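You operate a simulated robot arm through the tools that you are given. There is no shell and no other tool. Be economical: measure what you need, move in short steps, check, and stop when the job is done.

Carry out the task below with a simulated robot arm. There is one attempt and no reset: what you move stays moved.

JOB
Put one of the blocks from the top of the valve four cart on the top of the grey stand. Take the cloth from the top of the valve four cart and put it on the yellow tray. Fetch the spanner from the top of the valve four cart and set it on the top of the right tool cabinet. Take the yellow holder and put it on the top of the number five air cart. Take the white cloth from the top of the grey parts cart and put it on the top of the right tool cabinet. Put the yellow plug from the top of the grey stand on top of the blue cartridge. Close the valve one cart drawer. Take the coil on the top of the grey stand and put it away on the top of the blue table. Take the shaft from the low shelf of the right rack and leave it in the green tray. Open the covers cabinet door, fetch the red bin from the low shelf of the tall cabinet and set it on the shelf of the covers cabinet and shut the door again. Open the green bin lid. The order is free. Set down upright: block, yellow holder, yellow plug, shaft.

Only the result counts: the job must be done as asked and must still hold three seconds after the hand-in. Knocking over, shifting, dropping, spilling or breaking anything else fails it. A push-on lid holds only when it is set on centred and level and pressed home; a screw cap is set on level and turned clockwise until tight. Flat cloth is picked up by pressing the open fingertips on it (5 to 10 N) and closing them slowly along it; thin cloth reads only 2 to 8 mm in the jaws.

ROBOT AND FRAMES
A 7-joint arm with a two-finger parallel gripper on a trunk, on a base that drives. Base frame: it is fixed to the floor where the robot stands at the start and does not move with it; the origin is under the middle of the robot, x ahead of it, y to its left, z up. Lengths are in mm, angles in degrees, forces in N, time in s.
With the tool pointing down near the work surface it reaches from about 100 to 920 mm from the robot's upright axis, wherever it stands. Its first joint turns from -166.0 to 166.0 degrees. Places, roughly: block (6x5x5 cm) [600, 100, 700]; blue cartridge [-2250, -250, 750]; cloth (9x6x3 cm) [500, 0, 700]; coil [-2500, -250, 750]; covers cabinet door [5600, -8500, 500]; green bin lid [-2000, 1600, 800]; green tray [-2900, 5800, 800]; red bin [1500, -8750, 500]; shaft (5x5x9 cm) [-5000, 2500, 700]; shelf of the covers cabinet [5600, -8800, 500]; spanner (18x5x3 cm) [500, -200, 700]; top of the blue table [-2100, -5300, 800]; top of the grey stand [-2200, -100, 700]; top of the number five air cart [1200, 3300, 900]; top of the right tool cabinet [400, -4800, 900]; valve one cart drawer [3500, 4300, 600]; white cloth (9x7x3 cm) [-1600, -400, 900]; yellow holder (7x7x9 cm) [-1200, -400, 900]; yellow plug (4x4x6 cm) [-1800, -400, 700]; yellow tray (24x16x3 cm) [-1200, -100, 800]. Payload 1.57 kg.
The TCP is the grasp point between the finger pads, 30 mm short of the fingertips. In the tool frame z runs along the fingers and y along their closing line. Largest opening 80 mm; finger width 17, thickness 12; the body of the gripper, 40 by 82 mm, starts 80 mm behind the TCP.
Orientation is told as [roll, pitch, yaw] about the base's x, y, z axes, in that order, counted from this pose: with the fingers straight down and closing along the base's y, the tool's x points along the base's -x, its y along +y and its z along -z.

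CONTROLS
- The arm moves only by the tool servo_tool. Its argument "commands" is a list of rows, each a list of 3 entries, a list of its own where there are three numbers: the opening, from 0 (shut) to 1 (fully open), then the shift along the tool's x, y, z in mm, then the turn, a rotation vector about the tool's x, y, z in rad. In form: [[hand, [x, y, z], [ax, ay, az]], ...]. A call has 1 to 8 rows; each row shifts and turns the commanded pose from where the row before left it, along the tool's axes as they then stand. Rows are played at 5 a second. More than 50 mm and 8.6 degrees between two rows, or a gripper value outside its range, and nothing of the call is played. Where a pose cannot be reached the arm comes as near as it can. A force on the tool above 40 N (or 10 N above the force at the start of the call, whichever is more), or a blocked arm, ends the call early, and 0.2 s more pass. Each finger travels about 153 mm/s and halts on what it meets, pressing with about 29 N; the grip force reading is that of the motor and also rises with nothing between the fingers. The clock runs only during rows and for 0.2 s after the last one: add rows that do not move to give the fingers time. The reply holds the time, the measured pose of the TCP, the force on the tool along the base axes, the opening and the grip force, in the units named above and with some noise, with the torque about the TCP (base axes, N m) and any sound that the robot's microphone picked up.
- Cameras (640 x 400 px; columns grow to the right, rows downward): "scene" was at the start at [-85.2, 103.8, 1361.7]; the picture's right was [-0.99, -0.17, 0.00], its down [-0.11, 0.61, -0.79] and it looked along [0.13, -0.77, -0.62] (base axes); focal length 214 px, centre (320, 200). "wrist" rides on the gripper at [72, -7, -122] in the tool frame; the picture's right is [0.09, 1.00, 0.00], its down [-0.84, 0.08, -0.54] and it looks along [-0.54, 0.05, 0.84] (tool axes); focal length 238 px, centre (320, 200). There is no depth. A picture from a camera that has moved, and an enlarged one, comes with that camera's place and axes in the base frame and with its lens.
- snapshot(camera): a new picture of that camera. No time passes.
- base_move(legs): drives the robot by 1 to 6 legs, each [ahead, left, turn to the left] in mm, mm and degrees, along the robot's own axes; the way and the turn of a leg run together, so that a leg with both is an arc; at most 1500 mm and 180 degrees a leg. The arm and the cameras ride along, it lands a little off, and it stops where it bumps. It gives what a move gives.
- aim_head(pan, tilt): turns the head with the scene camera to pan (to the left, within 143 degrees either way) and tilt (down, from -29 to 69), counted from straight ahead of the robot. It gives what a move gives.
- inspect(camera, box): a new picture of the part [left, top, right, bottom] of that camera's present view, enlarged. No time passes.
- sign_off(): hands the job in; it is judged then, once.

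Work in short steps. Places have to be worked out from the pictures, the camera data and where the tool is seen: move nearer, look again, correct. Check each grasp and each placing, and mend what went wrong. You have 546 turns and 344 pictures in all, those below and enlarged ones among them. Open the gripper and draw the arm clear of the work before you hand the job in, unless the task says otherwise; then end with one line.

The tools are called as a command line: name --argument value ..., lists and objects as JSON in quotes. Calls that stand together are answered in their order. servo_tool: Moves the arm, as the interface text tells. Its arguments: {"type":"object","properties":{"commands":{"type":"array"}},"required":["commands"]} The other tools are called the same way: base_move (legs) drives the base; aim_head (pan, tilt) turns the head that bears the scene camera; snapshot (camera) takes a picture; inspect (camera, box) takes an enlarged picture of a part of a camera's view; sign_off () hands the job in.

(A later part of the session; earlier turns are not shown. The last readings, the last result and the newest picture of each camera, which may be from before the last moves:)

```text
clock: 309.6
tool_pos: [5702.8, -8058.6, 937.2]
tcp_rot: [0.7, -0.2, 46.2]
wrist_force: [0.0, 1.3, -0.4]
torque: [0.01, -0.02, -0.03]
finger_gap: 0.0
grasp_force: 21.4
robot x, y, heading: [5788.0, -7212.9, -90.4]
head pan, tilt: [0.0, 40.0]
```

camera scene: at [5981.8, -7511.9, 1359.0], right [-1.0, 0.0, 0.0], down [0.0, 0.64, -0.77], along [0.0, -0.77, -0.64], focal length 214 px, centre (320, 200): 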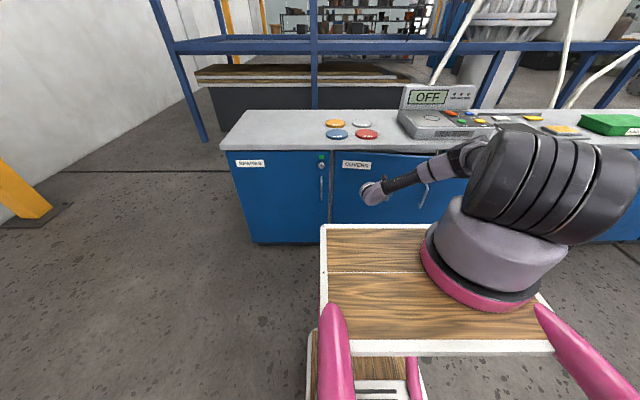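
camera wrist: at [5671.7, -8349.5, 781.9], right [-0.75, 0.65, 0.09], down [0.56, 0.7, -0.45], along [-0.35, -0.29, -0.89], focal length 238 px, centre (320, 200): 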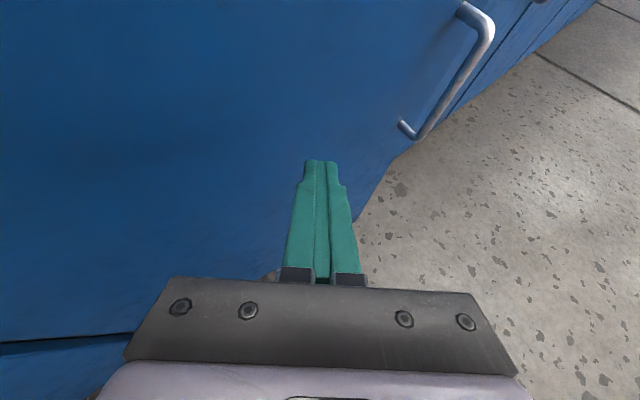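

Spinning the tool back to its usual yaw (camera on the robot's side).

servo_tool --commands '[[0, [0, 0, 0], [0, 0, -0.1495]], [0, [0, 0, 0], [0, 0, -0.1495]], [0, [0, 0, 0], [0, 0, -0.1495]], [0, [0, 0, 0], [0, 0, -0.1495]], [0, [0, 0, 0], [0, 0, -0.1495]], [0, [0, 0, 0], [0, 0, -0.1495]], [0, [0, 0, 0], [0, 0, -0.1495]], [0, [0, 0, 0], [0, 0, -0.1495]]]'

servo_tool --commands '[[0, [0, 0, 0], [0, 0, -0.1495]], [0, [0, 0, 0], [0, 0, -0.1495]], [0, [0, 0, 0], [0, 0, -0.1495]], [0, [0, 0, 0], [0, 0, -0.1495]], [0, [0, 0, 0], [0, 0, -0.1495]], [0, [0, 0, 0], [0, 0, -0.1495]], [0, [0, 0, 0], [0, 0, -0.1495]], [0, [0, 0, 0], [0, 0, -0.1495]]]'

servo_tool --commands '[[0, [0, 0, 0], [0, 0, -0.1495]], [0, [0, 0, 0], [0, 0, -0.1495]], [0, [0, 0, 0], [0, 0, -0.1495]], [0, [0, 0, 0], [0, 0, -0.1495]], [0, [0, 0, 0], [0, 0, -0.1495]], [0, [0, 0, 0], [0, 0, -0.1495]], [0, [0, 0, 0], [0, 0, -0.1495]], [0, [0, 0, 0], [0, 0, -0.1495]]]'

servo_tool --commands '[[0.5, [0, 0, 0], [0, 0, -0.1495]], [0.5, [0, 0, 0], [-0.01, 0, -0.1495]], [0.5, [0, 0, 0], [0, 0, 0]]]'

```text
clock: 311.4
tool_pos: [5702.1, -8058.7, 937.2]
tcp_rot: [0.3, -0.7, 115.0]
wrist_force: [-0.6, 0.9, -0.1]
torque: [-0.04, -0.01, 0.0]
finger_gap: 0.3
grasp_force: 21.6
robot x, y, heading: [5795.1, -7212.1, -90.0]
head pan, tilt: [0.0, 40.0]
```

```text
clock: 313.2
tool_pos: [5702.5, -8058.7, 936.7]
tcp_rot: [-0.6, -0.5, -176.5]
wrist_force: [0.3, -0.4, -0.4]
torque: [0.0, -0.02, 0.02]
finger_gap: 0.0
grasp_force: 21.0
robot x, y, heading: [5792.0, -7217.1, -90.0]
head pan, tilt: [0.0, 40.0]
```

```text
clock: 315.1
tool_pos: [5702.1, -8058.7, 937.3]
tcp_rot: [-0.5, 0.3, -108.0]
wrist_force: [0.0, 0.2, -0.9]
torque: [0.0, 0.04, 0.0]
finger_gap: 0.0
grasp_force: 21.5
robot x, y, heading: [5796.2, -7217.9, -90.4]
head pan, tilt: [0.0, 40.0]
```

```text
clock: 315.9
tool_pos: [5701.4, -8058.8, 937.7]
tcp_rot: [0.2, 0.5, -90.9]
wrist_force: [0.0, -0.5, -0.3]
torque: [0.01, -0.01, -0.01]
finger_gap: 39.7
grasp_force: 0.1
robot x, y, heading: [5795.7, -7218.2, -90.3]
head pan, tilt: [0.0, 40.0]
```

Red bin task done. Driving back west along y≈-7420.

base_move --legs '[[0, 0, -89.7], [0, 200, 0], [1500, 0, 0], [1500, 0, 0], [1500, 0, 0], [1500, 0, 0]]'

base_move --legs '[[650, 0, 0], [0, 0, -90], [1500, 0, 0], [300, 0, 0]]'

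aim_head --pan -60 --tilt 20

snapshot --camera "scene"

```text
clock: 344.8
tool_pos: [176.9, -6973.0, 940.9]
tcp_rot: [0.2, 0.5, 172.3]
wrist_force: [7.5, -2.1, 9.2]
torque: [0.26, -0.22, -0.23]
finger_gap: 39.1
grasp_force: 0.0
robot x, y, heading: [1001.2, -7160.7, 172.7]
head pan, tilt: [0.0, 40.0]
stopped in leg 6: the force on the tool passed its limit at 50 N (the readings are from after the stop); the commanded pose is now the measured one
```

```text
clock: 345.5
tool_pos: [179.1, -6974.3, 940.4]
tcp_rot: [0.1, 0.7, 172.3]
wrist_force: [2.4, -0.5, 4.8]
torque: [0.13, -0.08, -0.07]
finger_gap: 39.3
grasp_force: 0.0
robot x, y, heading: [1004.1, -7160.9, 172.9]
head pan, tilt: [0.0, 40.0]
stopped in leg 1: the robot was blocked; the commanded pose is now the measured one
```

```text
clock: 346.8
tool_pos: [178.3, -6973.3, 940.4]
tcp_rot: [0.2, 0.6, 172.3]
wrist_force: [1.3, -1.3, 5.9]
torque: [0.15, -0.05, -0.04]
finger_gap: 39.0
grasp_force: 0.2
robot x, y, heading: [999.3, -7157.8, 173.1]
head pan, tilt: [-60.0, 20.0]
```

```text
247 pictures are left
camera scene: at [1040.5, -7277.0, 1390.4], right [0.92, 0.39, 0.0], down [0.13, -0.32, -0.94], along [-0.37, 0.87, -0.34], focal length 214 px, centre (320, 200)
```

scene: 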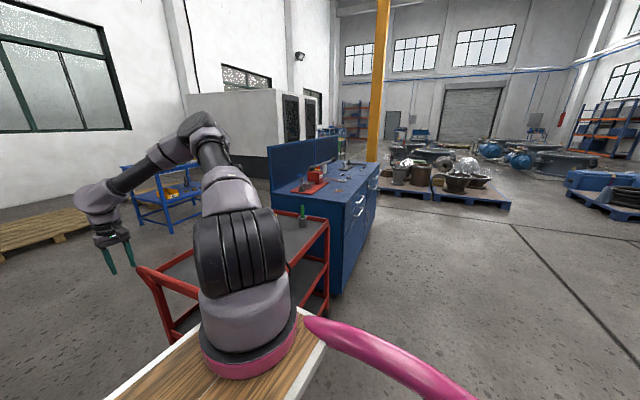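

My arm touched the red cart's handle on the way. Inspecting before moving away.

inspect --camera "scene" --box '[80, 170, 400, 370]'

snapshot --camera "wrist"

```text
2.00 times, centred on (240, 270) of scene
camera zoom: at [1040.5, -7277.0, 1390.4], right [0.92, 0.39, 0.0], down [0.13, -0.32, -0.94], along [-0.37, 0.87, -0.34], focal length 429 px, centre (480, 60)
```

zoom: 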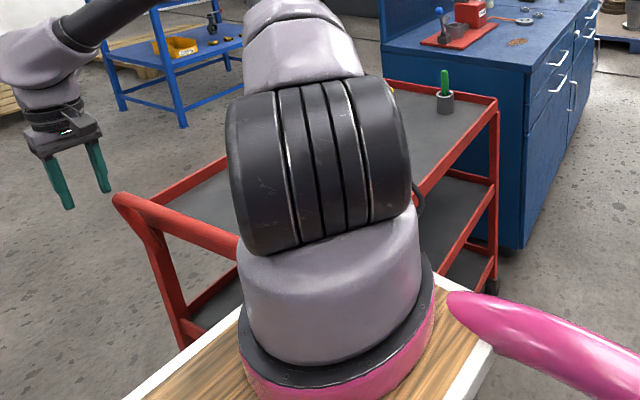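

```text
245 pictures are left
camera wrist: at [249.1, -6975.7, 1062.7], right [-0.04, -1.0, 0.0], down [-0.85, 0.04, 0.53], along [-0.53, 0.02, -0.85], focal length 238 px, centre (320, 200)
```

wrist: 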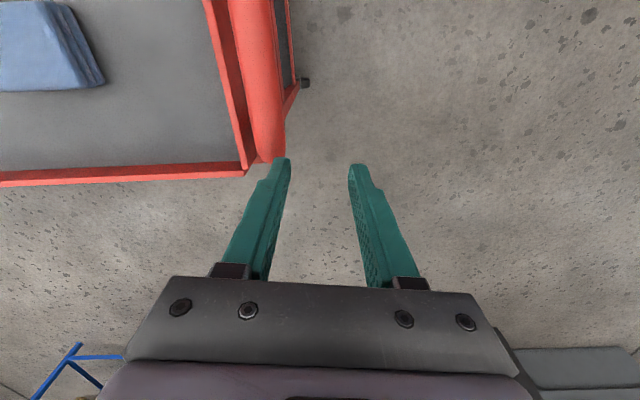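

Cart and its items look undisturbed. Backing off, straightening, and moving further from it before continuing west.

base_move --legs '[[-150, 0, 0], [0, 0, 7], [0, 380, 0], [1500, 0, 0]]'

snapshot --camera "scene"

```text
clock: 357.9
tool_pos: [-1203.1, -7497.8, 939.4]
tcp_rot: [0.2, 0.8, -179.8]
wrist_force: [0.4, 0.8, -0.4]
torque: [0.02, 0.0, 0.0]
finger_gap: 39.7
grasp_force: 0.0
robot x, y, heading: [-360.2, -7570.9, -179.2]
head pan, tilt: [-60.0, 20.0]
```

```text
244 pictures are left
camera scene: at [-308.4, -7679.0, 1390.4], right [0.86, 0.51, 0.0], down [0.18, -0.29, -0.94], along [-0.48, 0.81, -0.34], focal length 214 px, centre (320, 200)
```

scene: 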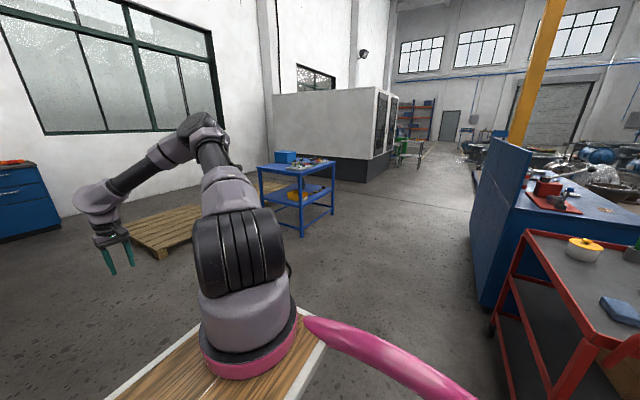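

Now heading north along x≈-850.

base_move --legs '[[480, 0, -0.8], [0, 0, -90], [1500, 0, 0], [1500, 0, 0], [1500, 0, 0]]'

aim_head --pan -70 --tilt 15

snapshot --camera "scene"

```text
clock: 385.7
tool_pos: [-757.8, -2210.5, 940.7]
tcp_rot: [0.2, 0.7, 89.8]
wrist_force: [-0.1, -0.2, -0.5]
torque: [0.0, -0.01, 0.02]
finger_gap: 40.1
grasp_force: 0.0
robot x, y, heading: [-836.5, -3051.5, 90.2]
head pan, tilt: [-60.0, 20.0]
```

```text
clock: 386.4
tool_pos: [-757.0, -2210.1, 940.0]
tcp_rot: [0.2, 0.6, 89.7]
wrist_force: [0.4, -0.6, -0.3]
torque: [0.02, 0.03, 0.02]
finger_gap: 39.9
grasp_force: 0.0
robot x, y, heading: [-836.9, -3051.6, 90.4]
head pan, tilt: [-70.0, 15.0]
```

```text
243 pictures are left
camera scene: at [-938.1, -3120.8, 1398.6], right [0.35, -0.94, 0.0], down [-0.24, -0.09, -0.97], along [0.91, 0.34, -0.26], focal length 214 px, centre (320, 200)
```

scene: 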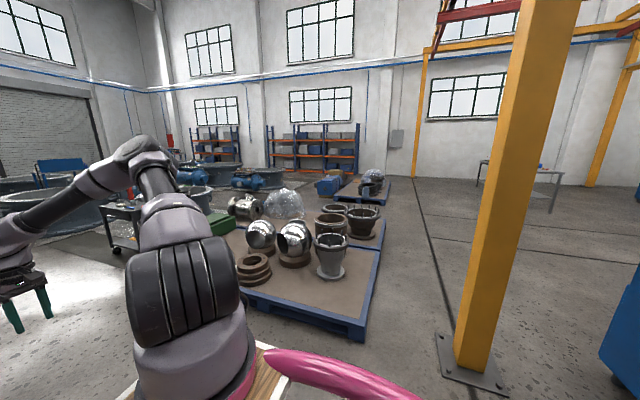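

Turning to face +x and moving back to the valve four cart.

base_move --legs '[[0, 0, -90.4], [0, 1500, 0], [0, 1500, 0], [300, 50, 0]]'

```text
clock: 401.8
tool_pos: [-16.6, -739.9, 939.7]
tcp_rot: [0.0, 0.9, 6.3]
wrist_force: [-0.5, 0.4, 0.7]
torque: [0.0, 0.0, -0.04]
finger_gap: 40.1
grasp_force: 0.0
robot x, y, heading: [-861.8, -758.2, 7.0]
head pan, tilt: [-70.0, 15.0]
stopped in leg 3: the robot was blocked; the commanded pose is now the measured one
```

Blocked: my rear reached the parts cart. Looking at it.

aim_head --pan 140 --tilt 30

snapshot --camera "scene"

```text
clock: 404.8
tool_pos: [-16.1, -742.1, 939.2]
tcp_rot: [0.1, 0.8, 6.3]
wrist_force: [-0.2, 0.7, -0.2]
torque: [-0.04, 0.03, 0.01]
finger_gap: 39.9
grasp_force: 0.0
robot x, y, heading: [-857.3, -757.5, 7.1]
head pan, tilt: [140.0, 30.0]
```

```text
242 pictures are left
camera scene: at [-1057.5, -533.7, 1374.4], right [0.55, 0.84, 0.0], down [0.42, -0.27, -0.87], along [-0.73, 0.47, -0.5], focal length 214 px, centre (320, 200)
```

scene: 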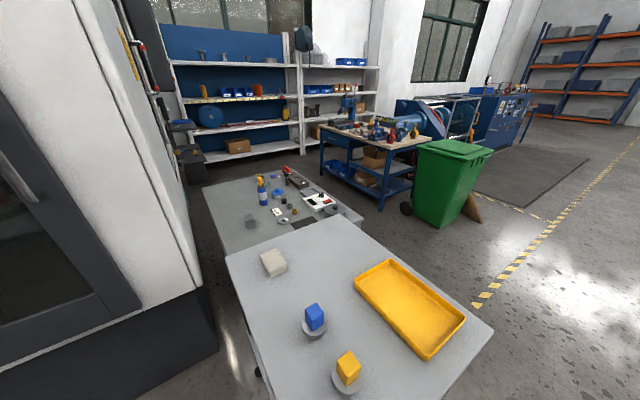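

The cart and items look in place. Moving away east, straightening, then continuing north to the valve cart.

base_move --legs '[[250, -30, 0], [0, 0, -7], [0, 750, 0]]'

aim_head --pan 0 --tilt 35

snapshot --camera "scene"

```text
clock: 410.9
tool_pos: [227.5, -76.2, 939.4]
tcp_rot: [0.2, 0.8, -0.2]
wrist_force: [-0.5, -0.3, 0.0]
torque: [-0.01, 0.01, -0.01]
finger_gap: 40.0
grasp_force: 0.1
robot x, y, heading: [-610.2, 0.0, 0.9]
head pan, tilt: [140.0, 30.0]
```

```text
clock: 413.1
tool_pos: [228.2, -75.5, 938.9]
tcp_rot: [0.2, 0.8, -0.1]
wrist_force: [0.5, 0.4, -0.2]
torque: [0.0, 0.01, 0.0]
finger_gap: 40.1
grasp_force: 0.1
robot x, y, heading: [-617.3, 3.3, 0.6]
head pan, tilt: [0.0, 35.0]
```

```text
241 pictures are left
camera scene: at [-626.2, 189.6, 1366.6], right [0.01, -1.0, 0.0], down [-0.57, -0.01, -0.82], along [0.82, 0.01, -0.57], focal length 214 px, centre (320, 200)
```

scene: 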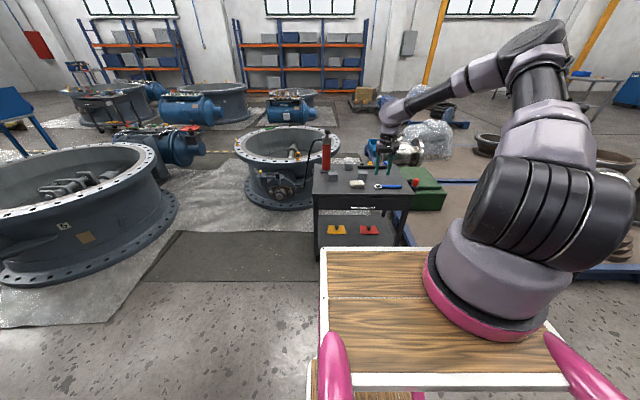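

servo_tool --commands '[[0.9, [45, 0, -10], [0, 0, 0]], [0.9, [45, 0, -10], [0, 0, 0]], [0.9, [45, 0, -10], [0, 0, 0]], [0.9, [45, 0, -10], [0, 0, 0]], [0.9, [45, 0, -10], [0, 0, 0]]]'

base_move --legs '[[560, 0, -0.6]]'

snapshot --camera "wrist"

```text
clock: 414.3
tool_pos: [4.5, -73.6, 991.4]
tcp_rot: [0.1, 0.8, -0.1]
wrist_force: [0.1, 0.0, -0.7]
torque: [-0.03, 0.04, 0.0]
finger_gap: 71.9
grasp_force: 0.1
robot x, y, heading: [-614.1, -1.8, 0.4]
head pan, tilt: [0.0, 35.0]
```

```text
clock: 417.6
tool_pos: [579.9, -73.2, 992.6]
tcp_rot: [0.2, 0.8, -0.4]
wrist_force: [0.5, 0.7, 0.0]
torque: [0.0, -0.01, 0.0]
finger_gap: 72.1
grasp_force: 0.2
robot x, y, heading: [-36.0, 6.5, 0.3]
head pan, tilt: [0.0, 35.0]
```

```text
240 pictures are left
camera wrist: at [508.9, -79.5, 1114.4], right [-0.09, 1.0, 0.0], down [0.84, 0.07, 0.53], along [0.53, 0.05, -0.85], focal length 238 px, centre (320, 200)
```

wrist: 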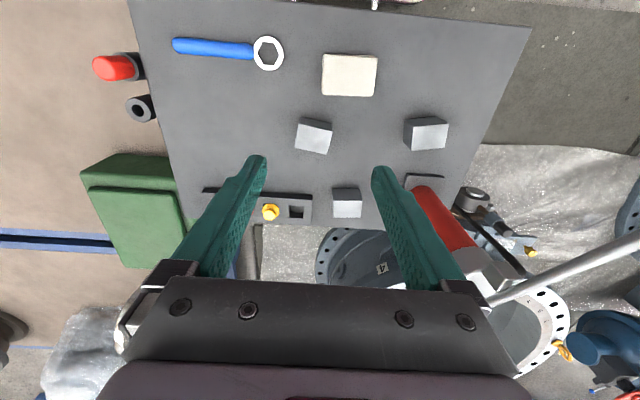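

Cloth lies at (541,-27), 6 cm across x. I rotate the tool 90° so the fingers close along x.

servo_tool --commands '[[0.9, [0, 0, 0], [0, 0, -0.149]], [0.9, [0, 0, 0], [0, 0, -0.149]], [0.9, [0, 0, 0], [0, 0, -0.149]], [0.9, [0, 0, 0], [0, 0, -0.149]], [0.9, [0, 0, 0], [0, 0, -0.149]], [0.9, [0, 0, 0], [0, 0, -0.149]], [0.9, [0, 0, 0], [0, 0, -0.149]], [0.9, [0, 0, 0], [0, 0, -0.149]]]'

servo_tool --commands '[[1, [0, 0, 0], [0, 0, -0.149]], [1, [0, 0, 0], [0, 0, -0.149]], [1, [0, 0, 0], [0, 0, -0.08]], [1, [0, 0, 40], [0, 0, 0]], [1, [0, 0, 40], [0, 0, 0]], [1, [0, 0, 0], [0, 0, 0]]]'

snapshot --camera "wrist"

```text
clock: 419.4
tool_pos: [579.4, -71.9, 992.3]
tcp_rot: [0.8, 0.1, 68.2]
wrist_force: [0.0, 0.2, 0.5]
torque: [-0.02, 0.02, -0.02]
finger_gap: 71.9
grasp_force: 0.0
robot x, y, heading: [-35.5, 4.1, 0.4]
head pan, tilt: [0.0, 35.0]
```

```text
clock: 420.8
tool_pos: [577.5, -73.5, 911.2]
tcp_rot: [0.7, -0.2, 89.8]
wrist_force: [0.2, -0.9, -0.5]
torque: [-0.03, 0.03, 0.0]
finger_gap: 79.9
grasp_force: 0.1
robot x, y, heading: [-38.4, 7.7, 0.3]
head pan, tilt: [0.0, 35.0]
```

```text
239 pictures are left
camera wrist: at [584.7, -146.0, 1031.7], right [-1.0, -0.09, 0.01], down [-0.07, 0.84, 0.55], along [-0.06, 0.54, -0.84], focal length 238 px, centre (320, 200)
```

wrist: 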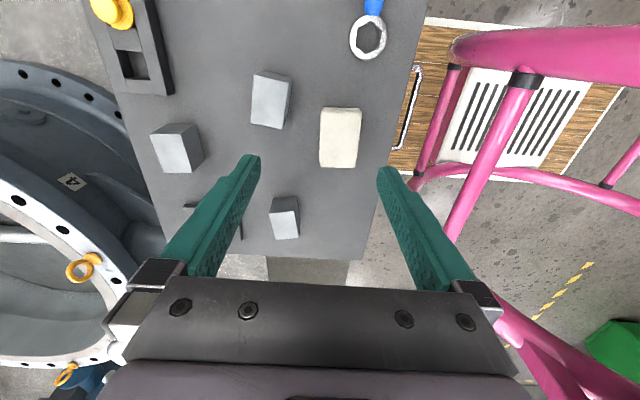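

servo_tool --commands '[[1, [-21, 19, 10], [0, 0, 0]], [1, [-21, 19, 10], [0, 0, 0]], [1, [0, 0, 45], [0, 0, 0]], [1, [0, 0, 45], [0, 0, 0]], [1, [0, 0, 41], [0, 0, 0]], [1, [0, 0, 0], [0, 0, 0]]]'

snapshot --camera "wrist"

```text
clock: 422.2
tool_pos: [537.6, -30.0, 763.0]
tcp_rot: [0.8, -0.2, 89.7]
wrist_force: [-0.6, 0.1, 0.0]
torque: [0.01, -0.02, 0.02]
finger_gap: 80.2
grasp_force: 0.0
robot x, y, heading: [-39.2, 3.1, 0.4]
head pan, tilt: [0.0, 35.0]
```

```text
238 pictures are left
camera wrist: at [545.7, -102.0, 883.6], right [-1.0, -0.09, 0.01], down [-0.06, 0.84, 0.55], along [-0.06, 0.54, -0.84], focal length 238 px, centre (320, 200)
```

wrist: 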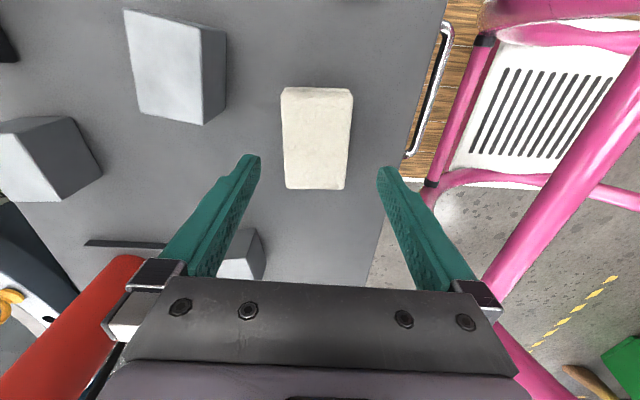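

servo_tool --commands '[[1, [6, -1, 30], [0, 0, 0]], [1, [0, 0, 30], [0, 0, 0]], [1, [0, 0, 9], [0, 0, 0]], [0.7, [0, 0, 0], [0, 0, 0]], [0.5, [0, 0, 0], [0, 0, 0]], [0.2, [0, 0, 0], [0, 0, 0]], [0, [0, 0, 0], [0, 0, 0]], [0, [0, 0, 0], [0, 0, 0]]]'

snapshot --camera "wrist"

```text
clock: 424.0
tool_pos: [538.1, -35.7, 694.0]
tcp_rot: [0.8, -0.1, 89.7]
wrist_force: [0.3, -0.2, -0.1]
torque: [0.0, -0.02, 0.03]
finger_gap: 59.1
grasp_force: 29.1
robot x, y, heading: [-37.9, 5.3, 0.2]
head pan, tilt: [0.0, 35.0]
```

```text
237 pictures are left
camera wrist: at [546.2, -107.2, 815.1], right [-1.0, -0.09, 0.01], down [-0.07, 0.84, 0.55], along [-0.06, 0.54, -0.84], focal length 238 px, centre (320, 200)
```

wrist: 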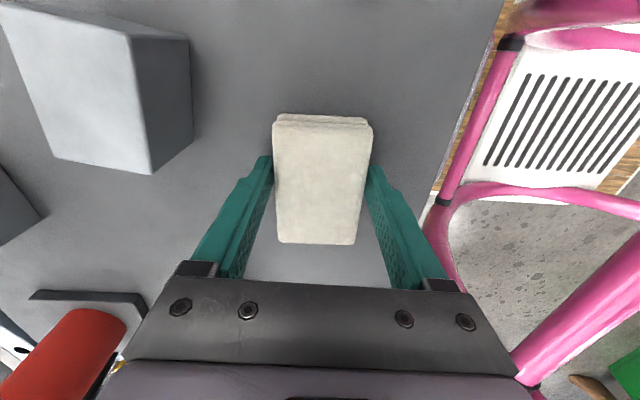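

servo_tool --commands '[[0.85, [0, 0, 0], [0, 0, 0]], [0.85, [0, 0, 3], [0, 0, 0]], [0, [0, 0, 0], [0, 0, 0]], [0, [0, 0, 0], [0, 0, 0]], [0, [0, 0, 0], [0, 0, 0]], [0, [0, 0, -10], [0, 0, 0]], [0, [0, 0, -20], [0, 0, 0]], [0, [0, 0, 0], [0, 0, 0]]]'

snapshot --camera "wrist"

```text
clock: 425.8
tool_pos: [537.1, -36.1, 720.0]
tcp_rot: [0.8, -0.1, 89.6]
wrist_force: [0.0, -0.3, 0.0]
torque: [-0.01, 0.0, 0.01]
finger_gap: 59.1
grasp_force: 29.2
robot x, y, heading: [-37.1, 4.1, 0.4]
head pan, tilt: [0.0, 35.0]
```

```text
236 pictures are left
camera wrist: at [545.6, -108.2, 841.4], right [-1.0, -0.09, 0.01], down [-0.06, 0.84, 0.55], along [-0.06, 0.54, -0.84], focal length 238 px, centre (320, 200)
```

wrist: 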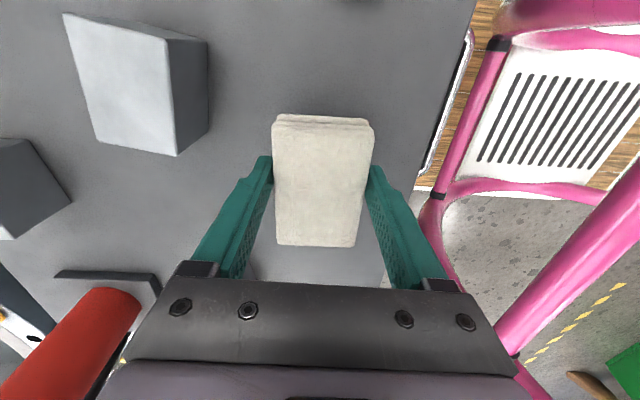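

Cloth held. Lifting and driving round to the north side of the parts cart.

servo_tool --commands '[[0, [0, 0, -40], [0, 0, 0]], [0, [0, 0, -45], [0, 0, 0]], [0, [0, 0, -45], [0, 0, 0]], [0, [0, 0, -45], [0, 0, 0]], [0, [0, 0, -45], [0, 0, 0]], [0, [0, 0, -45], [0, 0, 0]], [0, [0, 0, 0], [0, 0, 0]]]'

base_move --legs '[[-520, 0, 0], [0, 680, 0], [0, 0, -90], [0, -650, 0]]'

snapshot --camera "scene"

```text
clock: 427.4
tool_pos: [539.2, -36.7, 985.5]
tcp_rot: [0.8, -0.1, 89.7]
wrist_force: [-0.3, 0.3, -1.1]
torque: [-0.01, -0.01, 0.0]
finger_gap: 59.2
grasp_force: 28.3
robot x, y, heading: [-38.5, 3.3, 0.1]
head pan, tilt: [0.0, 35.0]
```

```text
clock: 440.8
tool_pos: [-1247.7, 108.7, 985.0]
tcp_rot: [0.8, -0.2, 0.0]
wrist_force: [-0.2, -1.1, -1.1]
torque: [0.01, 0.01, 0.01]
finger_gap: 58.7
grasp_force: 29.2
robot x, y, heading: [-1207.5, 690.7, -89.3]
head pan, tilt: [0.0, 35.0]
```

```text
235 pictures are left
camera scene: at [-1017.0, 699.8, 1366.6], right [-1.0, -0.01, 0.0], down [-0.01, 0.57, -0.82], along [0.01, -0.82, -0.57], focal length 214 px, centre (320, 200)
```

scene: 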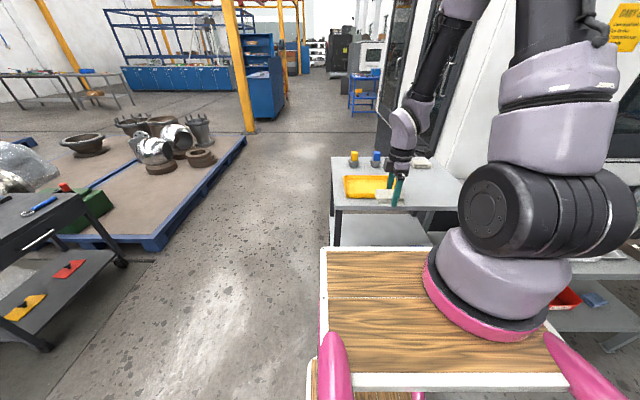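

base_move --legs '[[190, 0, 0]]'

snapshot --camera "wrist"

```text
clock: 442.4
tool_pos: [-1242.0, -82.5, 985.4]
tcp_rot: [0.8, -0.2, 0.3]
wrist_force: [-0.9, 0.0, -0.2]
torque: [0.04, 0.0, 0.03]
finger_gap: 59.1
grasp_force: 29.0
robot x, y, heading: [-1202.8, 494.3, -88.9]
head pan, tilt: [0.0, 35.0]
```

```text
234 pictures are left
camera wrist: at [-1313.7, -91.2, 1106.5], right [-0.1, 1.0, 0.01], down [0.84, 0.07, 0.55], along [0.54, 0.06, -0.84], focal length 238 px, centre (320, 200)
```

wrist: 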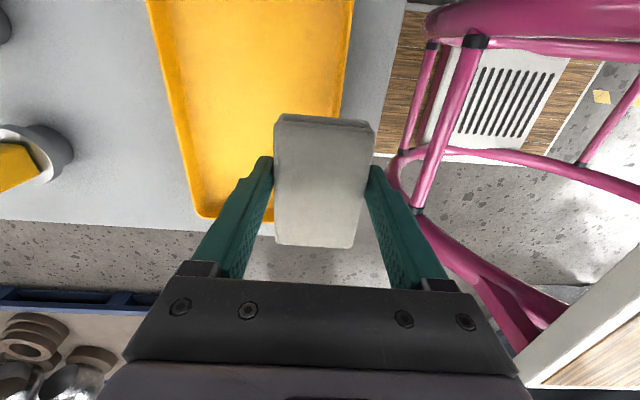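

Tray centre about (-1241,-144). Moving over it and lowering.

servo_tool --commands '[[0, [0, -31, 0], [0, 0, 0]], [0, [0, -31, 20], [0, 0, 0]], [0, [0, 0, 30], [0, 0, 0]], [0, [0, 0, 0], [0, 0, 0]]]'

snapshot --camera "wrist"

inspect --camera "scene" --box '[300, 120, 460, 220]'

```text
clock: 443.4
tool_pos: [-1241.7, -142.1, 934.4]
tcp_rot: [0.6, -0.2, 0.2]
wrist_force: [-0.4, -0.4, -0.5]
torque: [-0.01, -0.02, 0.01]
finger_gap: 58.6
grasp_force: 29.4
robot x, y, heading: [-1202.2, 497.5, -89.2]
head pan, tilt: [0.0, 35.0]
```

```text
233 pictures are left
camera wrist: at [-1313.4, -151.3, 1056.1], right [-0.1, 1.0, 0.01], down [0.83, 0.07, 0.55], along [0.54, 0.06, -0.84], focal length 238 px, centre (320, 200)
```

wrist: 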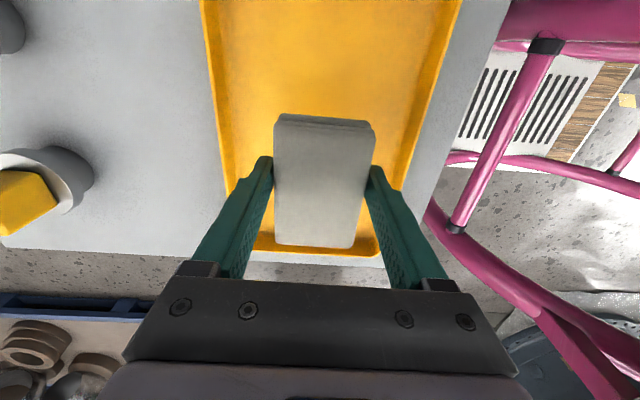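

```text
4.00 times, centred on (380, 170) of scene
camera zoom: at [-1014.4, 509.6, 1366.6], right [-1.0, -0.02, 0.0], down [-0.01, 0.57, -0.82], along [0.01, -0.82, -0.57], focal length 858 px, centre (80, 320)
```

zoom: 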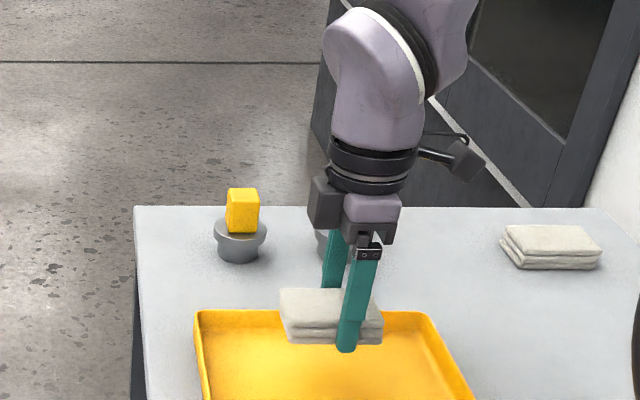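

Cloth is within the tray. Lowering in small steps.

servo_tool --commands '[[0, [0, 6, 10], [0, 0, 0]], [0, [0, 0, 10], [0, 0, 0]], [0, [0, 0, 8], [0, 0, 0]], [0, [0, 0, 8], [0, 0, 0]], [0, [0, 0, 6], [0, 0, 0]], [0, [0, 0, 6], [0, 0, 0]], [0, [0, 0, 0], [0, 0, 0]]]'

```text
clock: 445.0
tool_pos: [-1241.0, -137.3, 886.6]
tcp_rot: [0.8, -0.3, 0.2]
wrist_force: [-0.7, -0.3, -0.2]
torque: [-0.01, 0.0, 0.03]
finger_gap: 58.5
grasp_force: 28.3
robot x, y, heading: [-1207.7, 497.0, -89.1]
head pan, tilt: [0.0, 35.0]
```

servo_tool --commands '[[0, [0, 0, 5], [0, 0, 0]], [0, [0, 0, 5], [0, 0, 0]], [0, [0, 0, 4], [0, 0, 0]], [0, [0, 0, 4], [0, 0, 0]], [0, [0, 0, 4], [0, 0, 0]], [0, [0, 0, 4], [0, 0, 0]], [0, [0, 0, 4], [0, 0, 0]], [0, [0, 0, 0], [0, 0, 0]]]'

snapshot --camera "wrist"

```text
clock: 445.9
tool_pos: [-1240.2, -137.5, 874.1]
tcp_rot: [0.5, 0.0, 0.3]
wrist_force: [-0.5, 7.4, 21.1]
torque: [-0.01, -0.09, 0.04]
finger_gap: 59.1
grasp_force: 29.4
robot x, y, heading: [-1204.9, 497.1, -89.3]
head pan, tilt: [0.0, 35.0]
stopped in row 4: the force on the tool passed its limit at 51 N (the readings are from after the stop); the commanded pose is now the measured one
```

```text
231 pictures are left
camera wrist: at [-1312.7, -145.5, 995.3], right [-0.1, 1.0, 0.01], down [0.84, 0.08, 0.54], along [0.54, 0.06, -0.84], focal length 238 px, centre (320, 200)
```

wrist: 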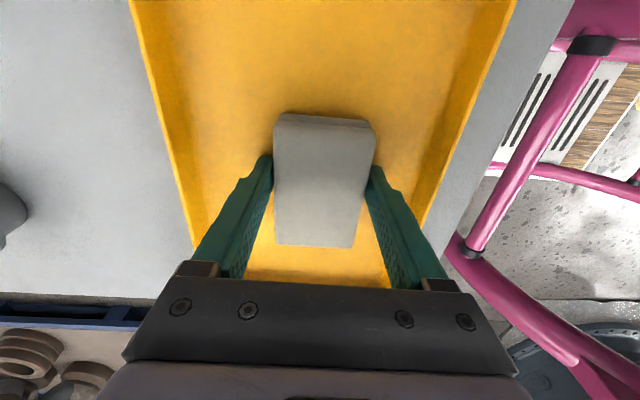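

Touchdown in the tray. Releasing.

servo_tool --commands '[[0, [0, 0, -2], [0, 0, 0]], [0.6, [0, 0, 0], [0, 0, 0]], [0.95, [0, 0, 0], [0, 0, 0]], [0.95, [0, 0, 0], [0, 0, 0]], [0.95, [0, 0, -30], [0, 0, 0]], [0.95, [0, 0, -40], [0, 0, 0]], [0.95, [0, 0, -40], [0, 0, 0]], [0.95, [0, 0, 0], [0, 0, 0]]]'

snapshot --camera "wrist"

```text
clock: 447.7
tool_pos: [-1240.0, -140.2, 984.0]
tcp_rot: [0.6, -0.1, 0.3]
wrist_force: [0.5, 0.0, -0.5]
torque: [0.01, 0.01, -0.01]
finger_gap: 76.2
grasp_force: 0.1
robot x, y, heading: [-1204.8, 496.8, -89.2]
head pan, tilt: [0.0, 35.0]
```

```text
230 pictures are left
camera wrist: at [-1312.0, -147.1, 1105.2], right [-0.1, 1.0, 0.01], down [0.84, 0.07, 0.54], along [0.54, 0.06, -0.84], focal length 238 px, centre (320, 200)
```

wrist: 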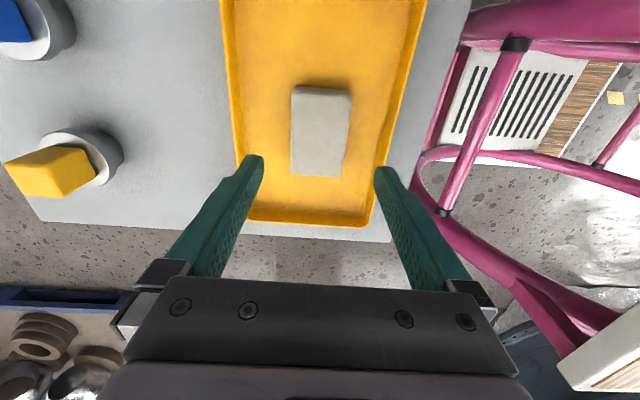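

Cloth done. Next the yellow holder on this cart at about (-1197,-377). Moving toward it for a look.

servo_tool --commands '[[0.95, [0, -45, 0], [0, 0, 0]], [0.95, [0, -45, 0], [0, 0, 0]], [0.95, [0, -45, 0], [0, 0, 0]], [0.95, [0, -45, 0], [0, 0, 0]], [0.95, [-20, -40, 0], [0, 0, 0]], [0.95, [0, 0, 0], [0, 0, 0]]]'

snapshot --camera "wrist"

```text
clock: 449.1
tool_pos: [-1222.8, -359.0, 981.6]
tcp_rot: [0.7, 0.0, 0.2]
wrist_force: [0.4, -0.2, -0.6]
torque: [-0.04, 0.01, 0.0]
finger_gap: 75.9
grasp_force: 0.1
robot x, y, heading: [-1203.4, 496.7, -89.1]
head pan, tilt: [0.0, 35.0]
```

```text
229 pictures are left
camera wrist: at [-1295.0, -367.2, 1103.0], right [-0.1, 1.0, 0.01], down [0.84, 0.08, 0.54], along [0.54, 0.06, -0.84], focal length 238 px, centre (320, 200)
```

wrist: 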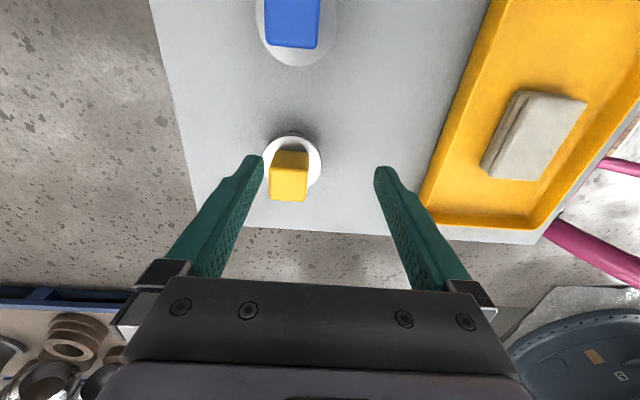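

inspect --camera "wrist" --box '[228, 110, 356, 210]'

```text
4.00 times, centred on (292, 160) of wrist
camera zoom: at [-1295.0, -367.2, 1103.0], right [-0.1, 1.0, 0.01], down [0.84, 0.08, 0.54], along [0.54, 0.06, -0.84], focal length 953 px, centre (432, 360)
```

zoom: 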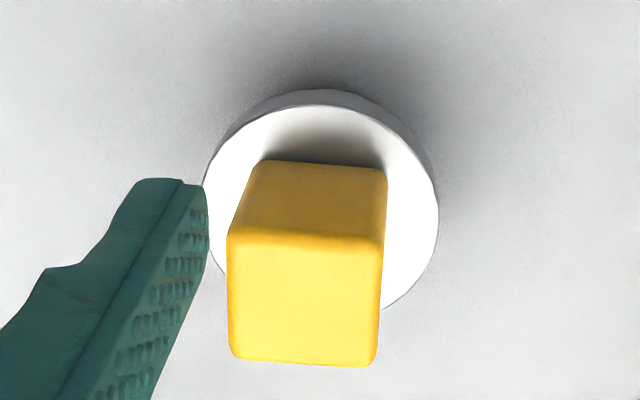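

Holder axis at (-1190,-384), flange top ≈867, yellow cube top ≈920, 34 mm wide. Moving above.

servo_tool --commands '[[0.95, [-33, -25, 0], [0, 0, -0.07]], [0.95, [0, 0, 20], [0, 0, 0]], [0.95, [0, 0, 0], [0, 0, 0]]]'

inspect --camera "wrist" --box '[224, 100, 416, 220]'

```text
clock: 449.9
tool_pos: [-1189.1, -384.0, 961.5]
tcp_rot: [0.5, -0.2, 4.3]
wrist_force: [0.0, 0.2, 0.1]
torque: [-0.02, -0.01, 0.03]
finger_gap: 75.8
grasp_force: 0.1
robot x, y, heading: [-1204.5, 497.5, -89.1]
head pan, tilt: [0.0, 35.0]
```

```text
3.33 times, centred on (320, 160) of wrist
camera zoom: at [-1259.1, -397.7, 1083.3], right [-0.17, 0.99, 0.01], down [0.83, 0.13, 0.55], along [0.54, 0.1, -0.84], focal length 794 px, centre (320, 333)
```

zoom: 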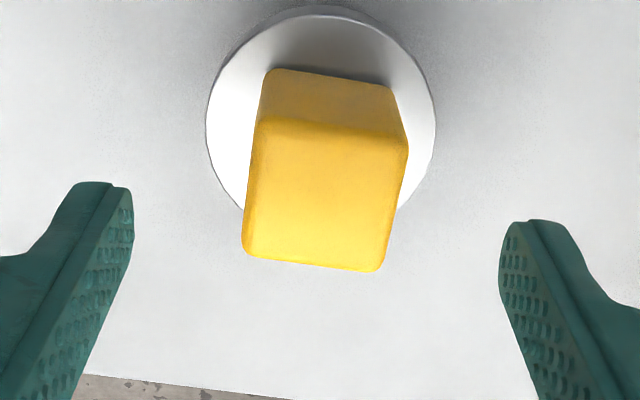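

Aligned. Lowering to 903 and closing on the cube.

servo_tool --commands '[[0.95, [0, 0, 30], [0, 0, 0]], [0.95, [0, 0, 28], [0, 0, 0]], [0.95, [0, 0, 0], [0, 0, 0]], [0, [0, 0, 0], [0, 0, 0]], [0, [0, 0, 0], [0, 0, 0]], [0, [0, 0, 0], [0, 0, 0]], [0, [0, 0, -10], [0, 0, 0]], [0, [0, 0, -10], [0, 0, 0]]]'

snapshot --camera "wrist"

```text
clock: 451.7
tool_pos: [-1187.4, -384.0, 924.0]
tcp_rot: [0.6, -0.2, 4.3]
wrist_force: [0.3, -0.1, -9.3]
torque: [-0.03, -0.03, 0.0]
finger_gap: 60.4
grasp_force: 29.1
robot x, y, heading: [-1206.2, 498.3, -89.2]
head pan, tilt: [0.0, 35.0]
```

```text
226 pictures are left
camera wrist: at [-1258.5, -397.2, 1045.1], right [-0.17, 0.99, 0.01], down [0.83, 0.13, 0.55], along [0.54, 0.1, -0.84], focal length 238 px, centre (320, 200)
```

wrist: 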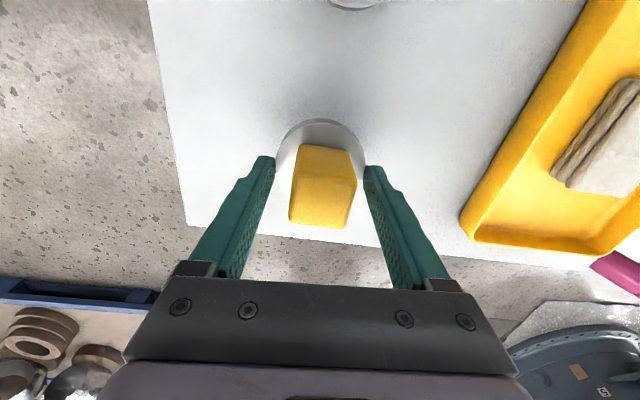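

It gripped the grey flange only at the tips (holder ≈1 kg). I set it back, go deeper, and regrip.

servo_tool --commands '[[0, [0, 0, 10], [0, 0, 0]], [0, [0, 0, 9], [0, 0, 0]], [0, [0, 0, 0], [0, 0, 0]], [0.9, [0, 0, 0], [0, 0, 0]], [0.95, [0, 0, 0], [0, 0, 0]], [0.95, [0, 0, 10], [0, 0, 0]], [0.95, [0, 0, 10], [0, 0, 0]], [0.95, [0, 0, 0], [0, 0, 0]]]'

snapshot --camera "wrist"

```text
clock: 453.5
tool_pos: [-1187.5, -384.3, 886.6]
tcp_rot: [0.4, -0.1, 4.2]
wrist_force: [-0.3, -0.3, -0.7]
torque: [0.0, -0.01, 0.03]
finger_gap: 75.7
grasp_force: 0.1
robot x, y, heading: [-1202.0, 495.0, -89.4]
head pan, tilt: [0.0, 35.0]
```

```text
225 pictures are left
camera wrist: at [-1258.2, -397.3, 1007.5], right [-0.17, 0.99, 0.01], down [0.83, 0.13, 0.55], along [0.54, 0.1, -0.84], focal length 238 px, centre (320, 200)
```

wrist: 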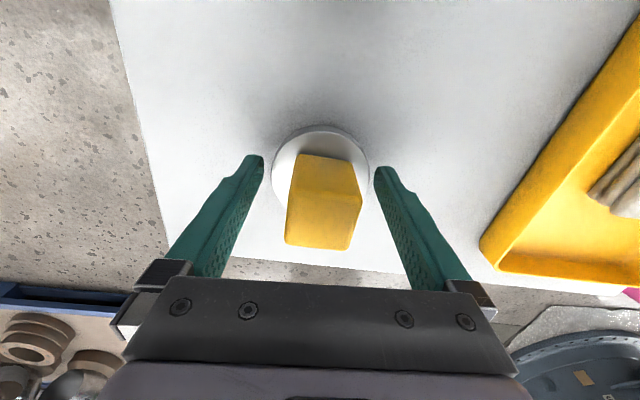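

servo_tool --commands '[[0.95, [0, 0, 5], [0, 0, 0]], [0, [0, 0, 0], [0, 0, 0]], [0, [0, 0, 0], [0, 0, 0]], [0, [0, 0, 0], [0, 0, 0]], [0, [0, 0, -10], [0, 0, 0]], [0, [0, 0, -20], [0, 0, 0]], [0, [0, 0, 0], [0, 0, 0]]]'

snapshot --camera "wrist"

```text
clock: 455.1
tool_pos: [-1185.9, -383.7, 909.1]
tcp_rot: [0.5, -0.2, 4.3]
wrist_force: [0.4, -0.3, -9.4]
torque: [-0.02, -0.04, -0.02]
finger_gap: 61.1
grasp_force: 29.0
robot x, y, heading: [-1202.1, 495.7, -89.1]
head pan, tilt: [0.0, 35.0]
```

```text
224 pictures are left
camera wrist: at [-1258.2, -397.0, 1031.6], right [-0.17, 0.99, 0.01], down [0.83, 0.13, 0.55], along [0.54, 0.1, -0.84], focal length 238 px, centre (320, 200)
```

wrist: 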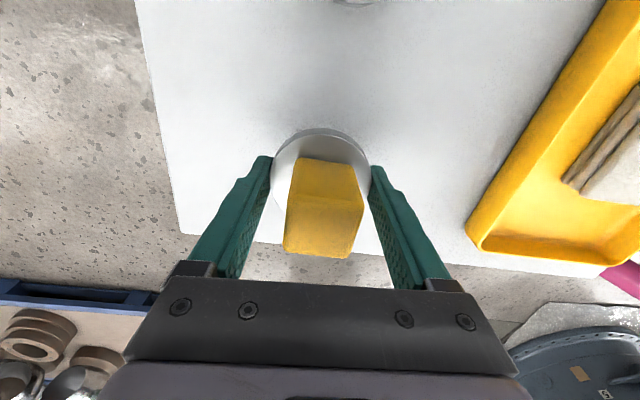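

Good grip. Lifting, then driving out and looking north toward the number five air cart.

servo_tool --commands '[[0, [0, 0, -40], [0, 0, 0]], [0, [0, 0, -45], [0, 0, 0]], [0, [0, 45, -15], [0, 0, 0]], [0, [0, 45, 0], [0, 0, 0]], [0, [0, 45, 0], [0, 0, 0]], [0, [0, 45, 0], [0, 0, 0]], [0, [0, 0, 0], [0, 0, 0]]]'

base_move --legs '[[-350, 0, 0], [0, 550, 0], [0, 0, 179]]'

aim_head --pan -20 --tilt 15

snapshot --camera "scene"

```text
clock: 456.7
tool_pos: [-1201.7, -204.4, 1013.6]
tcp_rot: [0.5, -0.2, 4.4]
wrist_force: [-0.2, -0.2, -8.6]
torque: [0.02, -0.01, 0.01]
finger_gap: 61.2
grasp_force: 29.2
robot x, y, heading: [-1201.8, 496.1, -89.0]
head pan, tilt: [0.0, 35.0]
```

```text
clock: 469.1
tool_pos: [-648.6, 1552.9, 1013.3]
tcp_rot: [0.6, -0.2, -176.7]
wrist_force: [0.2, 0.2, -7.8]
torque: [-0.03, -0.03, 0.0]
finger_gap: 61.2
grasp_force: 29.5
robot x, y, heading: [-659.0, 851.3, 89.9]
head pan, tilt: [0.0, 35.0]
```

```text
clock: 469.9
tool_pos: [-649.9, 1552.4, 1014.1]
tcp_rot: [0.6, -0.2, -176.7]
wrist_force: [-0.6, 0.0, -9.0]
torque: [0.01, 0.02, -0.03]
finger_gap: 61.1
grasp_force: 28.8
robot x, y, heading: [-658.0, 851.3, 90.0]
head pan, tilt: [-20.0, 15.0]
```

```text
223 pictures are left
camera scene: at [-815.9, 839.8, 1398.5], right [0.94, -0.34, 0.0], down [-0.09, -0.24, -0.97], along [0.33, 0.91, -0.26], focal length 214 px, centre (320, 200)
```

scene: 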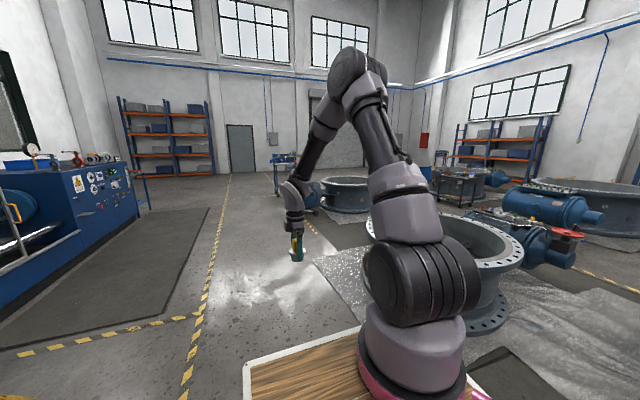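

base_move --legs '[[1400, 0, 0]]'

aim_head --pan -70 --tilt 15

snapshot --camera "scene"

```text
clock: 476.8
tool_pos: [-639.0, 2941.9, 1013.4]
tcp_rot: [0.6, -0.2, -177.1]
wrist_force: [-0.2, 0.3, -9.8]
torque: [-0.01, 0.03, -0.02]
finger_gap: 61.3
grasp_force: 29.3
robot x, y, heading: [-651.2, 2242.1, 89.8]
head pan, tilt: [-20.0, 15.0]
```

```text
clock: 478.0
tool_pos: [-639.9, 2941.9, 1012.7]
tcp_rot: [0.6, -0.1, -177.1]
wrist_force: [-0.2, 0.2, -9.1]
torque: [-0.03, 0.03, -0.01]
finger_gap: 61.1
grasp_force: 29.1
robot x, y, heading: [-652.5, 2238.7, 89.6]
head pan, tilt: [-70.0, 15.0]
```

```text
222 pictures are left
camera scene: at [-754.5, 2173.1, 1398.6], right [0.34, -0.94, 0.0], down [-0.24, -0.09, -0.97], along [0.91, 0.32, -0.26], focal length 214 px, centre (320, 200)
```

scene: 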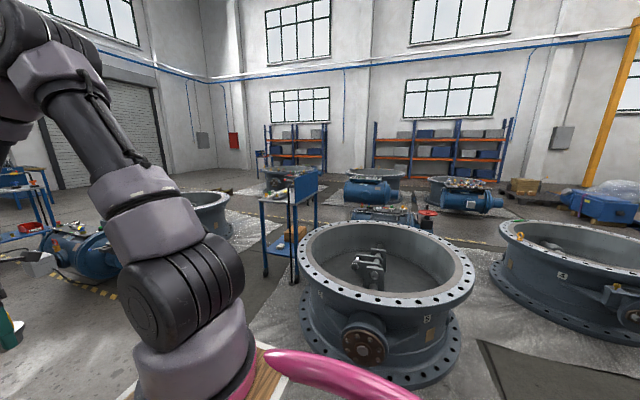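

inspect --camera "scene" --box '[240, 150, 352, 290]'

```text
2.86 times, centred on (296, 220) of scene
camera zoom: at [-754.5, 2173.1, 1398.6], right [0.34, -0.94, 0.0], down [-0.24, -0.09, -0.97], along [0.91, 0.32, -0.26], focal length 613 px, centre (389, 143)
```

zoom: 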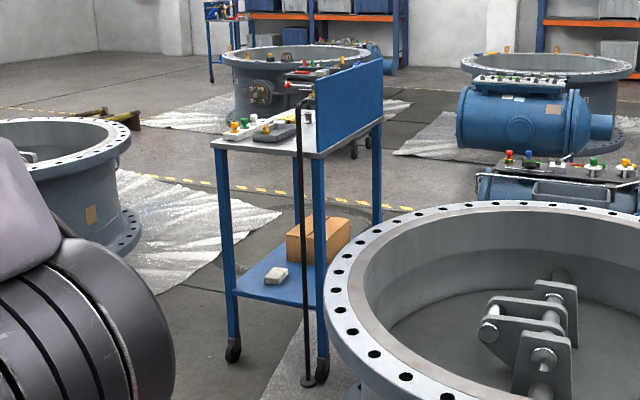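

The cart's west edge is at x≈1000, y≈3050–3450, with a hose pole near (934,3072). Approaching from the west at y≈3400.

base_move --legs '[[1160, 0, 0], [0, 0, -89.6], [850, 0, 0]]'

aim_head --pan 0 --tilt 30

snapshot --camera "scene"

snapshot --camera "wrist"

```text
clock: 491.9
tool_pos: [915.3, 3351.1, 1013.2]
tcp_rot: [0.6, -0.2, 91.6]
wrist_force: [1.1, -0.4, -8.3]
torque: [0.05, -0.01, 0.01]
finger_gap: 60.6
grasp_force: 29.0
robot x, y, heading: [212.8, 3379.9, -1.7]
head pan, tilt: [-70.0, 15.0]
```

```text
clock: 493.3
tool_pos: [914.1, 3351.2, 1014.1]
tcp_rot: [0.6, -0.2, 91.6]
wrist_force: [-0.2, -0.4, -8.9]
torque: [0.0, 0.01, 0.01]
finger_gap: 60.8
grasp_force: 28.9
robot x, y, heading: [215.8, 3379.6, -1.9]
head pan, tilt: [0.0, 30.0]
```

```text
220 pictures are left
camera scene: at [210.8, 3569.3, 1374.4], right [-0.03, -1.0, 0.0], down [-0.5, 0.02, -0.87], along [0.87, -0.03, -0.5], focal length 214 px, centre (320, 200)
```

scene: 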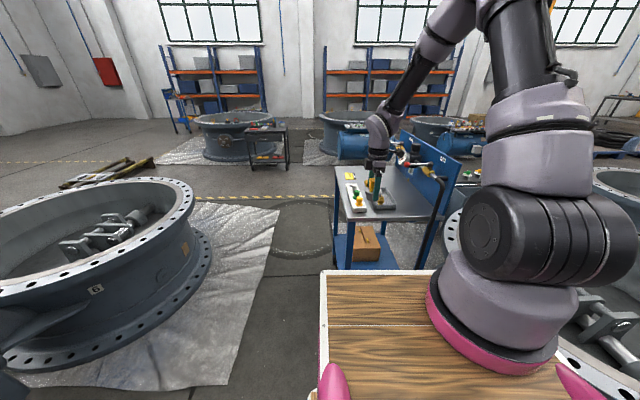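

```text
219 pictures are left
camera wrist: at [924.5, 3279.2, 1134.3], right [-0.99, -0.12, 0.01], down [-0.09, 0.83, 0.55], along [-0.07, 0.54, -0.84], focal length 238 px, centre (320, 200)
```

wrist: 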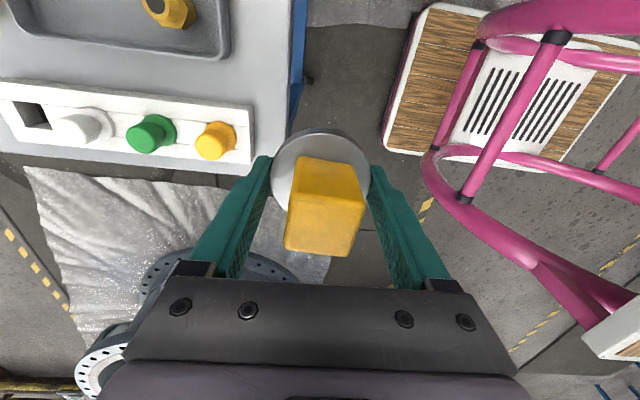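

inspect --camera "scene" --box '[310, 120, 486, 230]'

```text
3.64 times, centred on (398, 175) of scene
camera zoom: at [210.8, 3569.3, 1374.4], right [-0.03, -1.0, 0.0], down [-0.5, 0.02, -0.87], along [0.87, -0.03, -0.5], focal length 780 px, centre (36, 291)
```

zoom: 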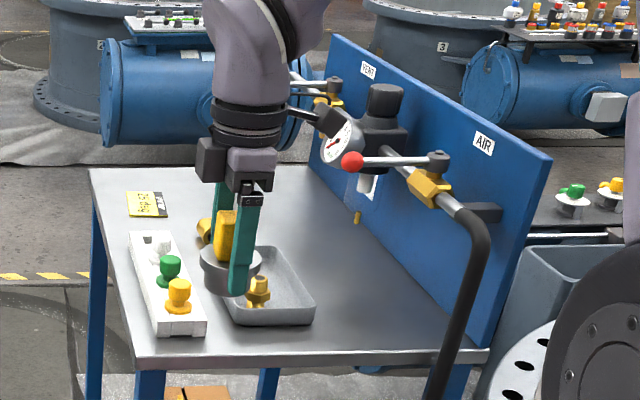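

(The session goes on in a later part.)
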